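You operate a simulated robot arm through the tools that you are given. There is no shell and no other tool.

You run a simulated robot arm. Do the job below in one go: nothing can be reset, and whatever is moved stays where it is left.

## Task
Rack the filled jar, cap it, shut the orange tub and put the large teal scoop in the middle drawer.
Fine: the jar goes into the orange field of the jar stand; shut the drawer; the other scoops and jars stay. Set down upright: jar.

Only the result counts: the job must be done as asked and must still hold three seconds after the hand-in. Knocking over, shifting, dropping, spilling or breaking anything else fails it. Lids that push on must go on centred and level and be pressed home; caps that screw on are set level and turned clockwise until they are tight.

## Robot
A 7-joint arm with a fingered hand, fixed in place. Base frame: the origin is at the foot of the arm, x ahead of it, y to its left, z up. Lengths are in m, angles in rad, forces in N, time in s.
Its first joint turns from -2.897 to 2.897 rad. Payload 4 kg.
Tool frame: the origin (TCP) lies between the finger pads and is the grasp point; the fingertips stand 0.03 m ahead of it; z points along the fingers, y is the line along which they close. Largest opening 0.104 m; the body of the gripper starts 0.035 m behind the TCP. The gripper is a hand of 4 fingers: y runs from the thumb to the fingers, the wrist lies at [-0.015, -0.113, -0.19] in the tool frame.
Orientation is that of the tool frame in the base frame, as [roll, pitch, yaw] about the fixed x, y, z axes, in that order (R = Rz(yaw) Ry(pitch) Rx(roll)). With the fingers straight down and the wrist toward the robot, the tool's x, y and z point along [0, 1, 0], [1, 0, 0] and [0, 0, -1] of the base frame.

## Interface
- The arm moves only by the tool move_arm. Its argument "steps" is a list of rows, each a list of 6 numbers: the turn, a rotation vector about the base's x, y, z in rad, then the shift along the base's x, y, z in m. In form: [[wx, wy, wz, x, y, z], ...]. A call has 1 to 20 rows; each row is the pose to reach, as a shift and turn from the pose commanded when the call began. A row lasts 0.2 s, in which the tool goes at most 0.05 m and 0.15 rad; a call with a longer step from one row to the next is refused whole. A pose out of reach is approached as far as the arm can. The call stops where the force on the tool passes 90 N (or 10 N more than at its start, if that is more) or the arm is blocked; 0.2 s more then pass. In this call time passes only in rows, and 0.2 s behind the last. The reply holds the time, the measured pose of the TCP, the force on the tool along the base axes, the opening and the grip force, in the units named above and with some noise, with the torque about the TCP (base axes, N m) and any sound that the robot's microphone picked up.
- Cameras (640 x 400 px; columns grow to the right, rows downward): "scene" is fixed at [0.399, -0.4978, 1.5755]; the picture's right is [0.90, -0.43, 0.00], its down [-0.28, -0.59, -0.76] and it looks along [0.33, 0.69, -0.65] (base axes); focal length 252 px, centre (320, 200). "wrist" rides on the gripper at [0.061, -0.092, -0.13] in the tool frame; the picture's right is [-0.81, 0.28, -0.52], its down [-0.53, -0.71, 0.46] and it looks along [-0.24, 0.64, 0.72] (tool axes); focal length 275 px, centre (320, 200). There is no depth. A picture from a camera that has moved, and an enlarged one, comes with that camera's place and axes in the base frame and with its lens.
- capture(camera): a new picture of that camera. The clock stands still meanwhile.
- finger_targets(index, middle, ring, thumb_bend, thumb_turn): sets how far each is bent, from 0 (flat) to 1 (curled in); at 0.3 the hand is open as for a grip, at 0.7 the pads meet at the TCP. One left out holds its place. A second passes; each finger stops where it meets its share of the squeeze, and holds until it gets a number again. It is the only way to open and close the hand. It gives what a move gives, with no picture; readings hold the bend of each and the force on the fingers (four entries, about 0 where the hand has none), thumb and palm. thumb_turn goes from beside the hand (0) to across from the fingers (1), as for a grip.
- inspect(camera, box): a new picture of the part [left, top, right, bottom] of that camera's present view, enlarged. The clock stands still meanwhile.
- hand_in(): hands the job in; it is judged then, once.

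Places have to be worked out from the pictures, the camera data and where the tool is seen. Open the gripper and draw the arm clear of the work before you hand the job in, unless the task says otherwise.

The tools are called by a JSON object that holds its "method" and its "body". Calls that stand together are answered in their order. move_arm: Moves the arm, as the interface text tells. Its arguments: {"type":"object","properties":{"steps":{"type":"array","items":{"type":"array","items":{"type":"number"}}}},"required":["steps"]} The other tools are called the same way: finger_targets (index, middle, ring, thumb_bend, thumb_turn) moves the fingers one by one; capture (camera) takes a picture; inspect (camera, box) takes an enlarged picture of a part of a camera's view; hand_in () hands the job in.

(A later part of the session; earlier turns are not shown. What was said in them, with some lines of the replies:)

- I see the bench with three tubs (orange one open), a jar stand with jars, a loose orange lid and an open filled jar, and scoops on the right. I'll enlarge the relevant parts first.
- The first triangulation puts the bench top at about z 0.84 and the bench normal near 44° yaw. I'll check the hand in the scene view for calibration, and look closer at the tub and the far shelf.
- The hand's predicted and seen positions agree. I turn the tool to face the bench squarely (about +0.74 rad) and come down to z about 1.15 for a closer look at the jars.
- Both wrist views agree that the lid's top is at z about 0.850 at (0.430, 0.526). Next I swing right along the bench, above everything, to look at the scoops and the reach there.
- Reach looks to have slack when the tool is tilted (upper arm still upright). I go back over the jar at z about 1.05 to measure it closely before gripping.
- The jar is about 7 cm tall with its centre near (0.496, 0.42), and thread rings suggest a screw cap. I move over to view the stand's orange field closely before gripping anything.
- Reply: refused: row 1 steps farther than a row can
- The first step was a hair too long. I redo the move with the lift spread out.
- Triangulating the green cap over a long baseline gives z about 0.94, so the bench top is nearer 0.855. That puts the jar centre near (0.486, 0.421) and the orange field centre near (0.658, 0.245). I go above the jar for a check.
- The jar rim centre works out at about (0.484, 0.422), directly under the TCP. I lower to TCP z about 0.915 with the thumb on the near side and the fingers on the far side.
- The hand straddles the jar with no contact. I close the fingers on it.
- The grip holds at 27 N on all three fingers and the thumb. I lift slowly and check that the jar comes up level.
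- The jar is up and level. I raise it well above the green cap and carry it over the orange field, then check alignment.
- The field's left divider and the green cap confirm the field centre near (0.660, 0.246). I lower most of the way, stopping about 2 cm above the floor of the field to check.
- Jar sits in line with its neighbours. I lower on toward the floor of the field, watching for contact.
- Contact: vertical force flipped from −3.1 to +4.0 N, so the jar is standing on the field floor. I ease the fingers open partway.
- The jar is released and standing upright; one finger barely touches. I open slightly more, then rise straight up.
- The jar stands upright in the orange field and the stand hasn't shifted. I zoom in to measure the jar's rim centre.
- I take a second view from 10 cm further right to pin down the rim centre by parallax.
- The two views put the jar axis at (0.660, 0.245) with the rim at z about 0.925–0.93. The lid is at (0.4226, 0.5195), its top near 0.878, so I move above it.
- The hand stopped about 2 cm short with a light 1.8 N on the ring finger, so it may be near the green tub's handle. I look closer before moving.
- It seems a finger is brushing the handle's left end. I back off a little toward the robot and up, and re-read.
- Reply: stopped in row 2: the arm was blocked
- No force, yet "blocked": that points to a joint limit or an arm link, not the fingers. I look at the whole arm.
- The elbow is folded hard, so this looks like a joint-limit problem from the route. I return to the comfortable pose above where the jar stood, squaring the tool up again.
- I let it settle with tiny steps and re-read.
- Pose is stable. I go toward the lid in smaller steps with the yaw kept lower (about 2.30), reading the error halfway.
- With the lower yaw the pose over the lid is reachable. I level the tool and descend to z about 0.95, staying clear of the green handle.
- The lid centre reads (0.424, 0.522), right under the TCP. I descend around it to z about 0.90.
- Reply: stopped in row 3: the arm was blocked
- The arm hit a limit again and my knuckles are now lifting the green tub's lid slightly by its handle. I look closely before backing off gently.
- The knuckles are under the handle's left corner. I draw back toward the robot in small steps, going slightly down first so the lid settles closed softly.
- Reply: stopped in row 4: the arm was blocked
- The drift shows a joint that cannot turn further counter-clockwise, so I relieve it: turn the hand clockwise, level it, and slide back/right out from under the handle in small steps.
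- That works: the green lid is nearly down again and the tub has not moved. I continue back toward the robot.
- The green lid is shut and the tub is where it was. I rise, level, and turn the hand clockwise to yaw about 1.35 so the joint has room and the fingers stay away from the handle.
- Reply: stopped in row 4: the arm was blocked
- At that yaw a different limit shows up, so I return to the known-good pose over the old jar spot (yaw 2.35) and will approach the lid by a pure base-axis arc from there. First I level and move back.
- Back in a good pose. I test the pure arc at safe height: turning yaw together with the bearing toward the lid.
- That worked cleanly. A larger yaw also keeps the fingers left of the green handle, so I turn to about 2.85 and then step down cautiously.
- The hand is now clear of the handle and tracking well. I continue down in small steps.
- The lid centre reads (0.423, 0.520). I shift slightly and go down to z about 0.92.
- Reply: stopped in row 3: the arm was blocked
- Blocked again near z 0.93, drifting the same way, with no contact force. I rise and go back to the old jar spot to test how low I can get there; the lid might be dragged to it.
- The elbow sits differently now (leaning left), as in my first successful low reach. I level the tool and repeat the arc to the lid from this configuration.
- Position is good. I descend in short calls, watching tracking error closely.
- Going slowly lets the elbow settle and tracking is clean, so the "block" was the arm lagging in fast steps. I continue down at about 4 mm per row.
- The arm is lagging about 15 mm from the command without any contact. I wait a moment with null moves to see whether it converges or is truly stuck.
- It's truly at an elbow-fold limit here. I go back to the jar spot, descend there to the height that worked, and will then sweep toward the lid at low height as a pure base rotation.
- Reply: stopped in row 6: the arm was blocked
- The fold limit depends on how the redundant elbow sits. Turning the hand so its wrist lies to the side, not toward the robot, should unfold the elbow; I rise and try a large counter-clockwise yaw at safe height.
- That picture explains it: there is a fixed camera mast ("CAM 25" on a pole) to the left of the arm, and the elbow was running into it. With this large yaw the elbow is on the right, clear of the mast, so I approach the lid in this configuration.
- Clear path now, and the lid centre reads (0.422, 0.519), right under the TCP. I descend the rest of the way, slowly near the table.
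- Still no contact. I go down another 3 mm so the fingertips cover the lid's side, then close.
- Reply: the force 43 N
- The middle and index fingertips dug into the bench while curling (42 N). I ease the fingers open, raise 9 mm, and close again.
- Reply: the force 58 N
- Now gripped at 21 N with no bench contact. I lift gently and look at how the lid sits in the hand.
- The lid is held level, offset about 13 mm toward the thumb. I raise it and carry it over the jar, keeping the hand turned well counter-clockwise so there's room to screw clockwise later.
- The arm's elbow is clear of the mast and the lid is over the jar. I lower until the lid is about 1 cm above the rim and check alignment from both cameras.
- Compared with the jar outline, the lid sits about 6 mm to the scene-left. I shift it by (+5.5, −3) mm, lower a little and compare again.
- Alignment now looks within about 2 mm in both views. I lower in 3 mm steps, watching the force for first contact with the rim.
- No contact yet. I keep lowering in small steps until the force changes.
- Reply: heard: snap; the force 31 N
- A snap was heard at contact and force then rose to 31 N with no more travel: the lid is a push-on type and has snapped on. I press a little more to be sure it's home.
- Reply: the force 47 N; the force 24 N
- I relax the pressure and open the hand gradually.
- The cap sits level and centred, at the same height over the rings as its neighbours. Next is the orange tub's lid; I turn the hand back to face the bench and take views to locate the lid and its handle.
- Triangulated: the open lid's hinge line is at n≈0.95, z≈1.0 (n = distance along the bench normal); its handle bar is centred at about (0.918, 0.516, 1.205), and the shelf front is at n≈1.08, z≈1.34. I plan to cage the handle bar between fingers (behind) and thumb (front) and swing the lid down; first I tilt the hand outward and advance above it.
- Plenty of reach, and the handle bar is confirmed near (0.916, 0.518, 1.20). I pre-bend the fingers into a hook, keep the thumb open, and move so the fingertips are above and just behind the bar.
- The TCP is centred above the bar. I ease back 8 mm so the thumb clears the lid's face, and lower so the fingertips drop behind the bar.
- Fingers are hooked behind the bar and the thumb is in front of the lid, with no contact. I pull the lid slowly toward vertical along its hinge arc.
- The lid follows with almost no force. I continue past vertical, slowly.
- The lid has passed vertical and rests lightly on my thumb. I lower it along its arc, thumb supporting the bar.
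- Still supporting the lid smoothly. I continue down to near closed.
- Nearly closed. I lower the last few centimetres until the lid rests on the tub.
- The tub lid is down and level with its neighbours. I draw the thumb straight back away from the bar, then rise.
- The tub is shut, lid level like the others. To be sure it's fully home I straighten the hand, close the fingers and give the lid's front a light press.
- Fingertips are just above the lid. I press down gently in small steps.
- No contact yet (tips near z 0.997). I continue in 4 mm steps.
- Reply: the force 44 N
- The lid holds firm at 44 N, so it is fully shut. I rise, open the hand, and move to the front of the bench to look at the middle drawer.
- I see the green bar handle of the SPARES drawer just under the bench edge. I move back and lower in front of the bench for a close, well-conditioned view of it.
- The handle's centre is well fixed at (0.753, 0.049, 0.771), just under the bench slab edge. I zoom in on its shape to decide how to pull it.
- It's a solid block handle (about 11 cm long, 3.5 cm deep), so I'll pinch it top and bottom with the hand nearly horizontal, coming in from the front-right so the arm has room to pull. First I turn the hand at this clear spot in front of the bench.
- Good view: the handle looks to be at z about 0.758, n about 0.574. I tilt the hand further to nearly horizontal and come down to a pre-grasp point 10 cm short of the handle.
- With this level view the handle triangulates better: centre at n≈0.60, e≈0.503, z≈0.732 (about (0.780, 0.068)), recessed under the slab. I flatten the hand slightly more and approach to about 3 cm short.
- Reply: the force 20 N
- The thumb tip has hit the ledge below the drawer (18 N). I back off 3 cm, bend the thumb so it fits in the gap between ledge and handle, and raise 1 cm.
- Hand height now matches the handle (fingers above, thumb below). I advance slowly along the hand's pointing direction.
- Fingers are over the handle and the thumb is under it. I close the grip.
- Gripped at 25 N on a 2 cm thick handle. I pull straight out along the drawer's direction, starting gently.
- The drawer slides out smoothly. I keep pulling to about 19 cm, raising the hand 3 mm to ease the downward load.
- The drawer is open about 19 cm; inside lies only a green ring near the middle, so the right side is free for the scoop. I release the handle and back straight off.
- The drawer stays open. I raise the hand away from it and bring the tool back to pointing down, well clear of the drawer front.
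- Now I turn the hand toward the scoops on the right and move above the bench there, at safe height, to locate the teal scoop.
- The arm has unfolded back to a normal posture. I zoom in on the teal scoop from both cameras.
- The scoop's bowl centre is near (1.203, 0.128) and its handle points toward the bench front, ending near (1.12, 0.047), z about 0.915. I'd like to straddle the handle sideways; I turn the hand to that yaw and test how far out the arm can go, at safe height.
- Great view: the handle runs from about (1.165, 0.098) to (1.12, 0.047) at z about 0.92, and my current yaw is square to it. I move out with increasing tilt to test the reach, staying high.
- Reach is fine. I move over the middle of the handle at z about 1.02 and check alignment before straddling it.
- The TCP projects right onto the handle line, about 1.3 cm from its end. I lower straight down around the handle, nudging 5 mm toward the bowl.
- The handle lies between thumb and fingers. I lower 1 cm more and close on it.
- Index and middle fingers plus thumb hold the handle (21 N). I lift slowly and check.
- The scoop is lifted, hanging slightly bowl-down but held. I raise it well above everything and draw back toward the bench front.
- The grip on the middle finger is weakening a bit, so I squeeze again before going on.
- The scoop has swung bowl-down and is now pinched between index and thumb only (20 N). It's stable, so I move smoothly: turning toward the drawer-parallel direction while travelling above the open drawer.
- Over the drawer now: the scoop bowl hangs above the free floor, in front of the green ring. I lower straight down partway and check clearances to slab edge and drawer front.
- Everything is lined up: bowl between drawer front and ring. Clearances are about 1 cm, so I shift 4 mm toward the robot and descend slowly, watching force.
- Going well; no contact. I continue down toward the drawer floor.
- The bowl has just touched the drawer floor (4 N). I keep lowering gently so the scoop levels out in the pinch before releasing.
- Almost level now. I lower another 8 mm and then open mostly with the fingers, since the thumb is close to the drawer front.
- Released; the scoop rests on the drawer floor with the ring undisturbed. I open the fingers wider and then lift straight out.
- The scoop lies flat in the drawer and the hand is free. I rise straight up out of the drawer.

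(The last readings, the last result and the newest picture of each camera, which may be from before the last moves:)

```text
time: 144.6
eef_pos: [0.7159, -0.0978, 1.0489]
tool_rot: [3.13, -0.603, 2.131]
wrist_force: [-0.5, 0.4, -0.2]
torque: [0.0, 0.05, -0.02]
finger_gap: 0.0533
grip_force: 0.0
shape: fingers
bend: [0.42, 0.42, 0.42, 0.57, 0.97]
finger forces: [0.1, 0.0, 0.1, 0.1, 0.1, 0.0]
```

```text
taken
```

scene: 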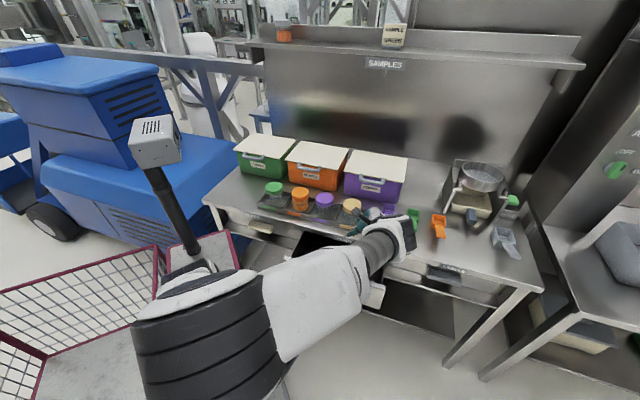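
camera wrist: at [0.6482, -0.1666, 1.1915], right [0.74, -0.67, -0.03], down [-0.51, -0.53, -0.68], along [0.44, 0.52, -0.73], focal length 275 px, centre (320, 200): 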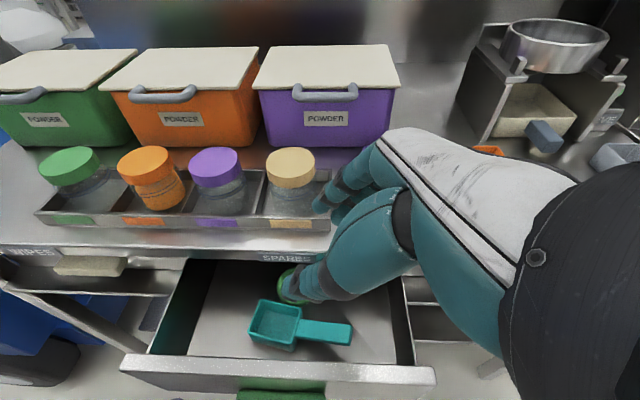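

Scoop lies flat inside, ring undisturbed. To shut the drawer I'll push its handle with closed fingers; first I retreat, square the hand, and make a fist.

{"method": "move_arm", "body": {"steps": [[-0.1, -0.0625, 0, -0.018, -0.02, 0], [-0.2, -0.125, 0, -0.036, -0.04, 0], [-0.3, -0.1875, 0, -0.054, -0.06, 0], [-0.4, -0.25, 0, -0.072, -0.08, 0], [-0.51, -0.318, 0, -0.09, -0.1, 0]]}}

{"method": "move_arm", "body": {"steps": [[0, 0, 0.13, 0, 0, 0], [0, 0, 0.26, 0, 0, 0], [0, 0, 0.39, 0, 0, 0], [0, 0, 0.52, 0, 0, 0], [0, 0, 0.65, 0, 0, 0], [0, 0, 0.78, 0, 0, 0], [0, 0, 0.92, 0, 0, 0]]}}

{"method": "finger_targets", "body": {"index": 0.7, "middle": 0.7, "ring": 0.7, "thumb_bend": 0.7}}

{"method": "capture", "body": {"camera": "scene"}}

```text
time: 145.8
eef_pos: [0.6267, -0.1989, 1.0469]
tool_rot: [3.132, 0.003, 2.13]
wrist_force: [0.3, 0.6, -0.1]
torque: [0.02, 0.02, 0.0]
finger_gap: 0.0531
grip_force: 0.0
shape: fingers
bend: [0.42, 0.42, 0.42, 0.57, 0.97]
finger forces: [0.1, 0.0, 0.0, 0.1, 0.1, 0.0]
```

```text
time: 147.4
eef_pos: [0.6259, -0.2011, 1.0472]
tool_rot: [3.131, 0.0, 3.054]
wrist_force: [0.5, 0.8, -0.1]
torque: [-0.02, -0.03, -0.01]
finger_gap: 0.0531
grip_force: 0.1
shape: fingers
bend: [0.42, 0.42, 0.42, 0.57, 0.97]
finger forces: [0.0, 0.1, 0.0, 0.0, 0.1, 0.0]
```

```text
time: 148.4
eef_pos: [0.6254, -0.2014, 1.0479]
tool_rot: [3.133, 0.0, 3.05]
wrist_force: [0.3, 0.4, 0.3]
torque: [-0.03, 0.02, 0.01]
finger_gap: 0.0013
grip_force: 0.1
shape: fingers
bend: [0.7, 0.7, 0.7, 0.7, 0.97]
finger forces: [0.0, 0.1, 0.0, 0.1, 0.0, 0.0]
```

```text
taken
```

scene: 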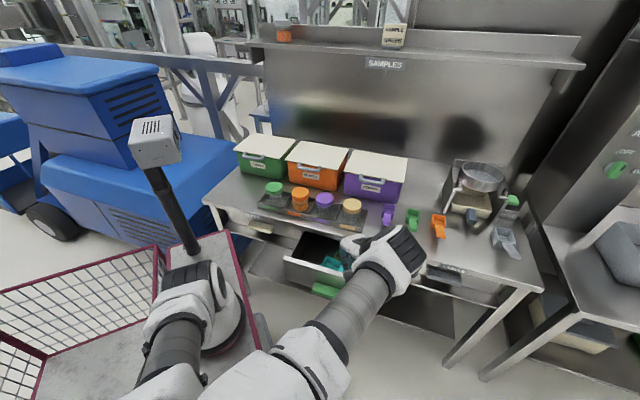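

I lower in front of the drawer while tilting the fist to horizontal, reversing my earlier path.

{"method": "move_arm", "body": {"steps": [[0.13, -0.0124, 0, 0, 0, -0.015], [0.26, -0.0247, 0, 0, 0, -0.03], [0.39, -0.037, 0, 0, 0, -0.05], [0.52, -0.0494, 0, 0, -0.002, -0.07], [0.65, -0.0618, 0, -0.002, -0.004, -0.095], [0.78, -0.0741, 0, -0.003, -0.006, -0.12], [0.91, -0.0865, 0, -0.004, -0.008, -0.145], [1.04, -0.0988, 0, -0.004, -0.008, -0.17], [1.17, -0.1112, 0, -0.004, -0.008, -0.195], [1.3, -0.1235, 0, -0.004, -0.008, -0.22], [1.43, -0.136, 0, -0.004, -0.008, -0.245], [1.43, -0.136, 0, -0.004, -0.008, -0.275], [1.43, -0.136, 0, -0.004, -0.008, -0.302]]}}

{"method": "capture", "body": {"camera": "wrist"}}

{"method": "inspect", "body": {"camera": "scene", "box": [260, 210, 420, 310]}}

```text
time: 151.2
eef_pos: [0.6243, -0.2077, 0.7462]
tool_rot: [1.695, 0.003, 3.048]
wrist_force: [0.3, -0.2, -1.4]
torque: [0.02, 0.02, 0.0]
finger_gap: 0.0015
grip_force: 0.0
shape: fingers
bend: [0.7, 0.7, 0.7, 0.7, 0.97]
finger forces: [0.0, 0.0, 0.0, 0.1, 0.0, 0.0]
```

```text
taken
camera wrist: at [0.548, -0.3412, 0.6712], right [0.76, -0.55, 0.34], down [0.57, 0.31, -0.76], along [0.32, 0.77, 0.55], focal length 275 px, centre (320, 200)
```

wrist: 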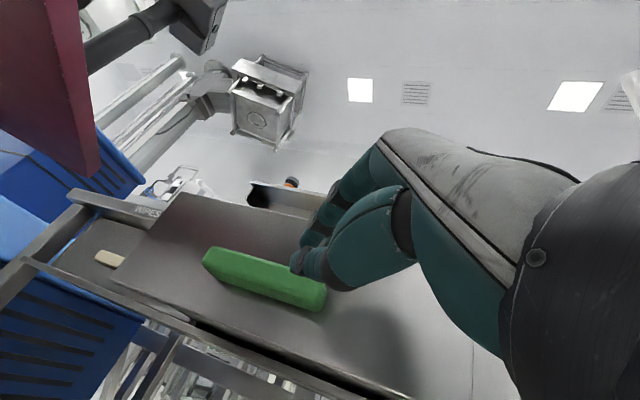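

```text
4.00 times, centred on (340, 260) of scene
camera zoom: at [0.399, -0.4978, 1.5755], right [0.9, -0.43, 0.0], down [-0.28, -0.59, -0.76], along [0.33, 0.69, -0.65], focal length 1006 px, centre (240, -40)
```

zoom: 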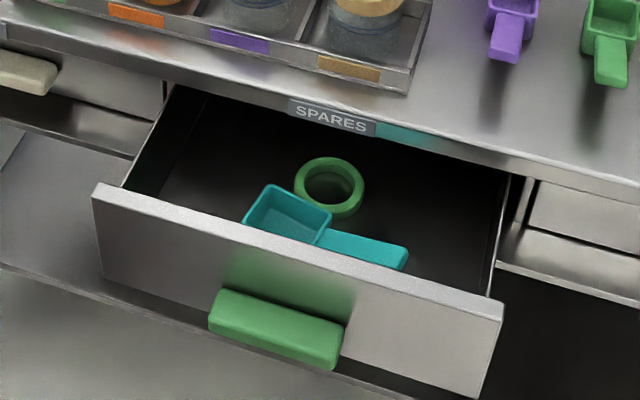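

The fist is lined up with the handle's centre. I advance to touch it, then push along the drawer's axis.

{"method": "move_arm", "body": {"steps": [[0, 0, 0, 0.003, 0.025, -0.002], [0, 0, 0, 0.005, 0.05, -0.004], [0, 0, 0, 0.007, 0.07, -0.004], [0, 0, 0, 0.008, 0.083, -0.004]]}}

{"method": "move_arm", "body": {"steps": [[0, 0, 0, 0.0085, 0.0085, 0], [0, 0, 0, 0.019, 0.019, 0], [0, 0, 0, 0.03, 0.03, 0], [0, 0, 0, 0.041, 0.041, 0], [0, 0, 0, 0.052, 0.052, 0], [0, 0, 0, 0.063, 0.063, 0]]}}

{"method": "inspect", "body": {"camera": "scene", "box": [260, 210, 420, 310]}}

{"method": "capture", "body": {"camera": "wrist"}}

```text
time: 152.2
eef_pos: [0.6298, -0.1257, 0.7422]
tool_rot: [1.698, 0.003, 3.046]
wrist_force: [-0.6, 0.3, -0.8]
torque: [-0.03, -0.04, -0.02]
finger_gap: 0.0013
grip_force: 0.0
shape: fingers
bend: [0.7, 0.7, 0.7, 0.7, 0.97]
finger forces: [0.1, 0.0, 0.0, 0.0, 0.1, 0.0]
```

```text
time: 153.6
eef_pos: [0.6926, -0.0629, 0.7425]
tool_rot: [1.695, 0.003, 3.047]
wrist_force: [1.1, 0.3, -0.4]
torque: [-0.02, -0.04, 0.0]
finger_gap: 0.0013
grip_force: 0.1
shape: fingers
bend: [0.7, 0.7, 0.7, 0.7, 0.97]
finger forces: [0.0, 0.0, 0.1, 0.0, 0.1, 0.1]
```

```text
4.00 times, centred on (340, 260) of scene
camera zoom: at [0.399, -0.4978, 1.5755], right [0.9, -0.43, 0.0], down [-0.28, -0.59, -0.76], along [0.33, 0.69, -0.65], focal length 1006 px, centre (240, -40)
```

zoom: 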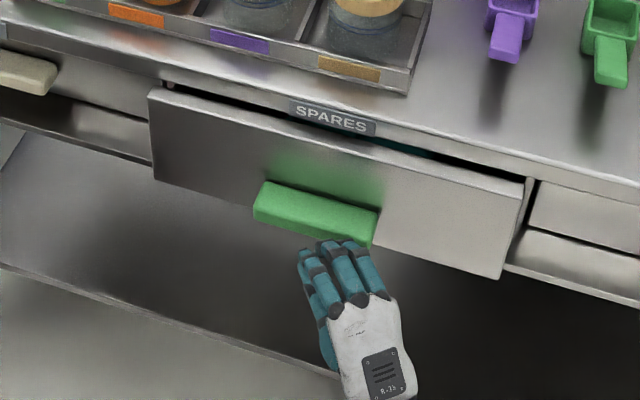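

```text
taken
camera wrist: at [0.6177, -0.1965, 0.6682], right [0.76, -0.55, 0.34], down [0.57, 0.31, -0.76], along [0.32, 0.77, 0.55], focal length 275 px, centre (320, 200)
```

wrist: 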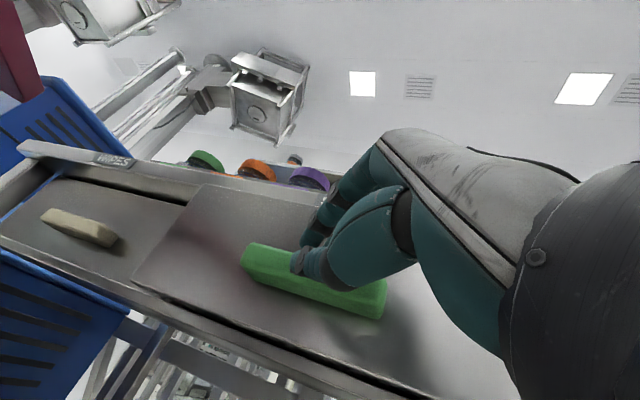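

The drawer slides shut with almost no force and the scoop passes under the slab freely. I keep pushing until it's home.

{"method": "move_arm", "body": {"steps": [[0, 0, 0, 0.011, 0.011, 0], [0, 0, 0, 0.022, 0.022, 0], [0, 0, 0, 0.033, 0.033, 0], [0, 0, 0, 0.044, 0.044, 0], [0, 0, 0, 0.055, 0.055, 0], [0, 0, 0, 0.065, 0.065, 0]]}}

{"method": "inspect", "body": {"camera": "scene", "box": [260, 210, 420, 310]}}

```text
time: 155.0
eef_pos: [0.7546, 0.0014, 0.7437]
tool_rot: [1.691, 0.005, 3.052]
wrist_force: [-32.2, -22.5, 9.6]
torque: [0.2, -0.29, -0.13]
finger_gap: 0.0012
grip_force: 19.3
shape: fingers
bend: [0.7, 0.7, 0.74, 0.7, 0.97]
finger forces: [0.0, 4.8, 34.1, 0.0, 0.1, 0.1]
```

```text
4.00 times, centred on (340, 260) of scene
camera zoom: at [0.399, -0.4978, 1.5755], right [0.9, -0.43, 0.0], down [-0.28, -0.59, -0.76], along [0.33, 0.69, -0.65], focal length 1006 px, centre (240, -40)
```

zoom: 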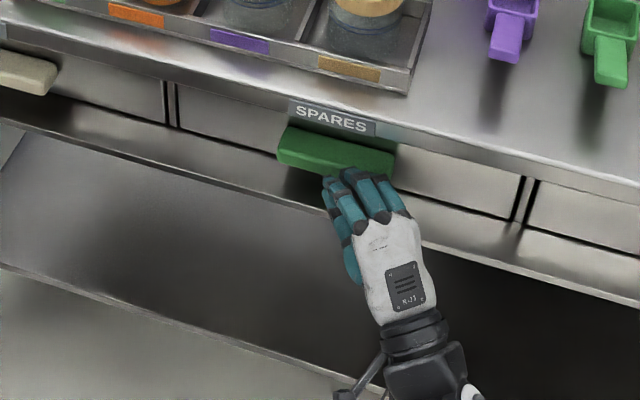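

The drawer is fully shut (39 N at the stop, flush with its neighbours). I back the hand away and check it stays closed.

{"method": "move_arm", "body": {"steps": [[0, 0, 0, -0.005, -0.012, 0], [0, 0, 0, -0.015, -0.03, 0], [0, 0, 0, -0.03, -0.06, 0], [0, 0, 0, -0.05, -0.1, 0], [0, 0, 0, -0.075, -0.14, 0], [0, 0, 0, -0.1, -0.175, 0.01], [0, 0, 0, -0.115, -0.195, 0.03]]}}

{"method": "inspect", "body": {"camera": "scene", "box": [260, 210, 420, 310]}}

{"method": "capture", "body": {"camera": "scene"}}

```text
time: 156.6
eef_pos: [0.6436, -0.1929, 0.7727]
tool_rot: [1.695, 0.002, 3.048]
wrist_force: [0.4, 0.7, -0.2]
torque: [0.0, 0.01, -0.01]
finger_gap: 0.0013
grip_force: 0.0
shape: fingers
bend: [0.7, 0.7, 0.7, 0.7, 0.97]
finger forces: [0.0, 0.1, 0.1, 0.0, 0.0, 0.1]
```

```text
4.00 times, centred on (340, 260) of scene
camera zoom: at [0.399, -0.4978, 1.5755], right [0.9, -0.43, 0.0], down [-0.28, -0.59, -0.76], along [0.33, 0.69, -0.65], focal length 1006 px, centre (240, -40)
```

zoom: 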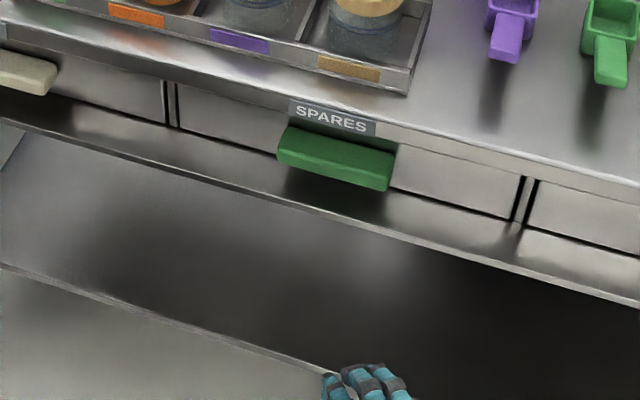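

```text
taken
```

scene: 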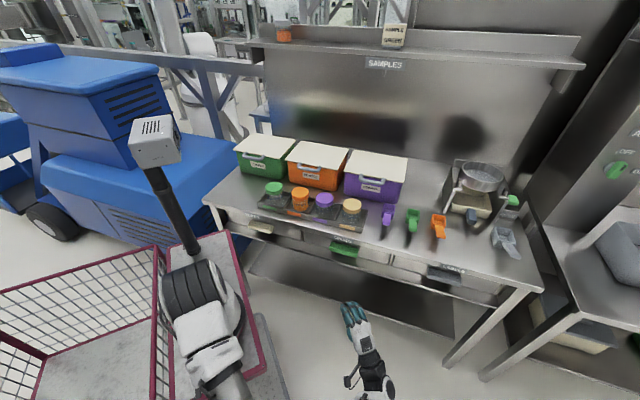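

The drawer stays shut. I open the hand and inspect the whole work area once more.

{"method": "finger_targets", "body": {"index": 0.3, "middle": 0.3, "ring": 0.3, "thumb_bend": 0.3}}

{"method": "inspect", "body": {"camera": "scene", "box": [210, 120, 410, 245]}}

{"method": "inspect", "body": {"camera": "scene", "box": [270, 170, 366, 230]}}

{"method": "inspect", "body": {"camera": "scene", "box": [340, 150, 540, 275]}}

```text
time: 157.6
eef_pos: [0.6451, -0.1943, 0.7731]
tool_rot: [1.694, 0.003, 3.046]
wrist_force: [-0.6, 0.5, 0.4]
torque: [0.03, -0.02, 0.0]
finger_gap: 0.1026
grip_force: 0.1
shape: fingers
bend: [0.3, 0.3, 0.3, 0.3, 0.97]
finger forces: [0.0, 0.1, 0.0, 0.1, 0.0, 0.1]
```

```text
3.20 times, centred on (310, 182) of scene
camera zoom: at [0.399, -0.4978, 1.5755], right [0.9, -0.43, 0.0], down [-0.28, -0.59, -0.76], along [0.33, 0.69, -0.65], focal length 805 px, centre (352, 256)
```

zoom: 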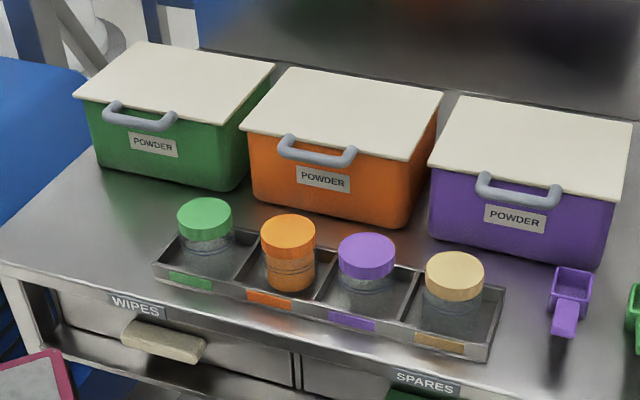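

```text
6.67 times, centred on (318, 200) of scene
camera zoom: at [0.399, -0.4978, 1.5755], right [0.9, -0.43, 0.0], down [-0.28, -0.59, -0.76], along [0.33, 0.69, -0.65], focal length 1677 px, centre (333, 200)
```

zoom: 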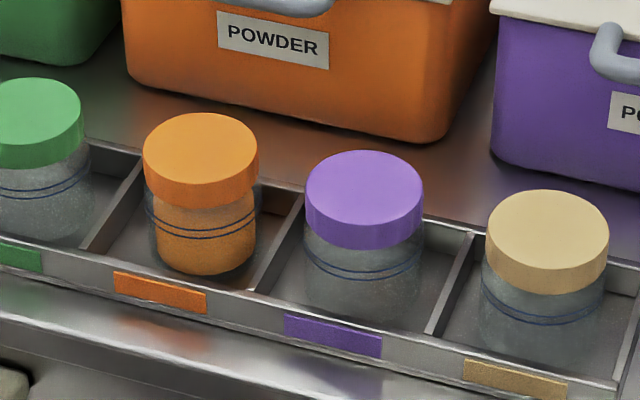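

```text
3.20 times, centred on (440, 212) of scene
camera zoom: at [0.399, -0.4978, 1.5755], right [0.9, -0.43, 0.0], down [-0.28, -0.59, -0.76], along [0.33, 0.69, -0.65], focal length 805 px, centre (-64, 160)
```

zoom: 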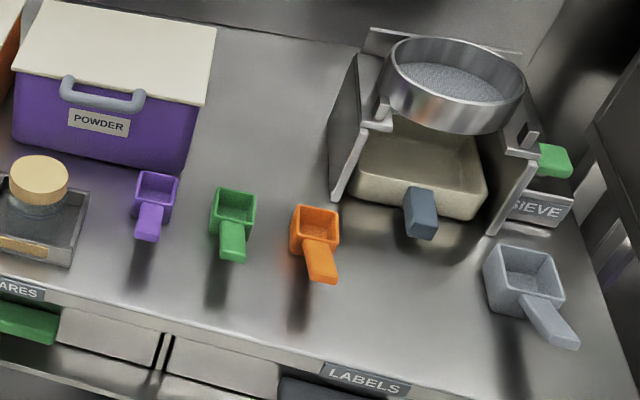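

Everything checks out. The jar stands upright and capped in the orange field, the orange tub and the SPARES drawer (with the teal scoop inside) are shut, and all other items are in place. The hand is open and clear of the bench, so I hand in.

{"method": "hand_in", "body": {}}

```text
The job is handed in.
```

I finished all the parts of the job and handed it in; the judging result has not come back.

- **Jar:** it stands upright in the orange field of the stand. Its cap pushed on with an audible snap, and it sits level and at the same height as the caps next to it.
- **Orange tub:** I swung the lid down and pressed it with about 44 N; it did not move any further.
- **Teal scoop:** it lies flat in the middle drawer (labelled SPARES) beside the green ring that was already there. I pushed the drawer shut and it stayed closed after I let go.
- **Everything else:** in the last pictures the other jars, scoops and tubs are where they started.

While I was going for the jar's cap, the hand caught the green tub's handle and lifted its lid for a moment. The lid dropped shut again and the tub had not moved. That happened because the arm kept catching on the camera mast to its left, so I approached the cap from the other side.

The scoop also swung in the grip on the way, but it did not fall.
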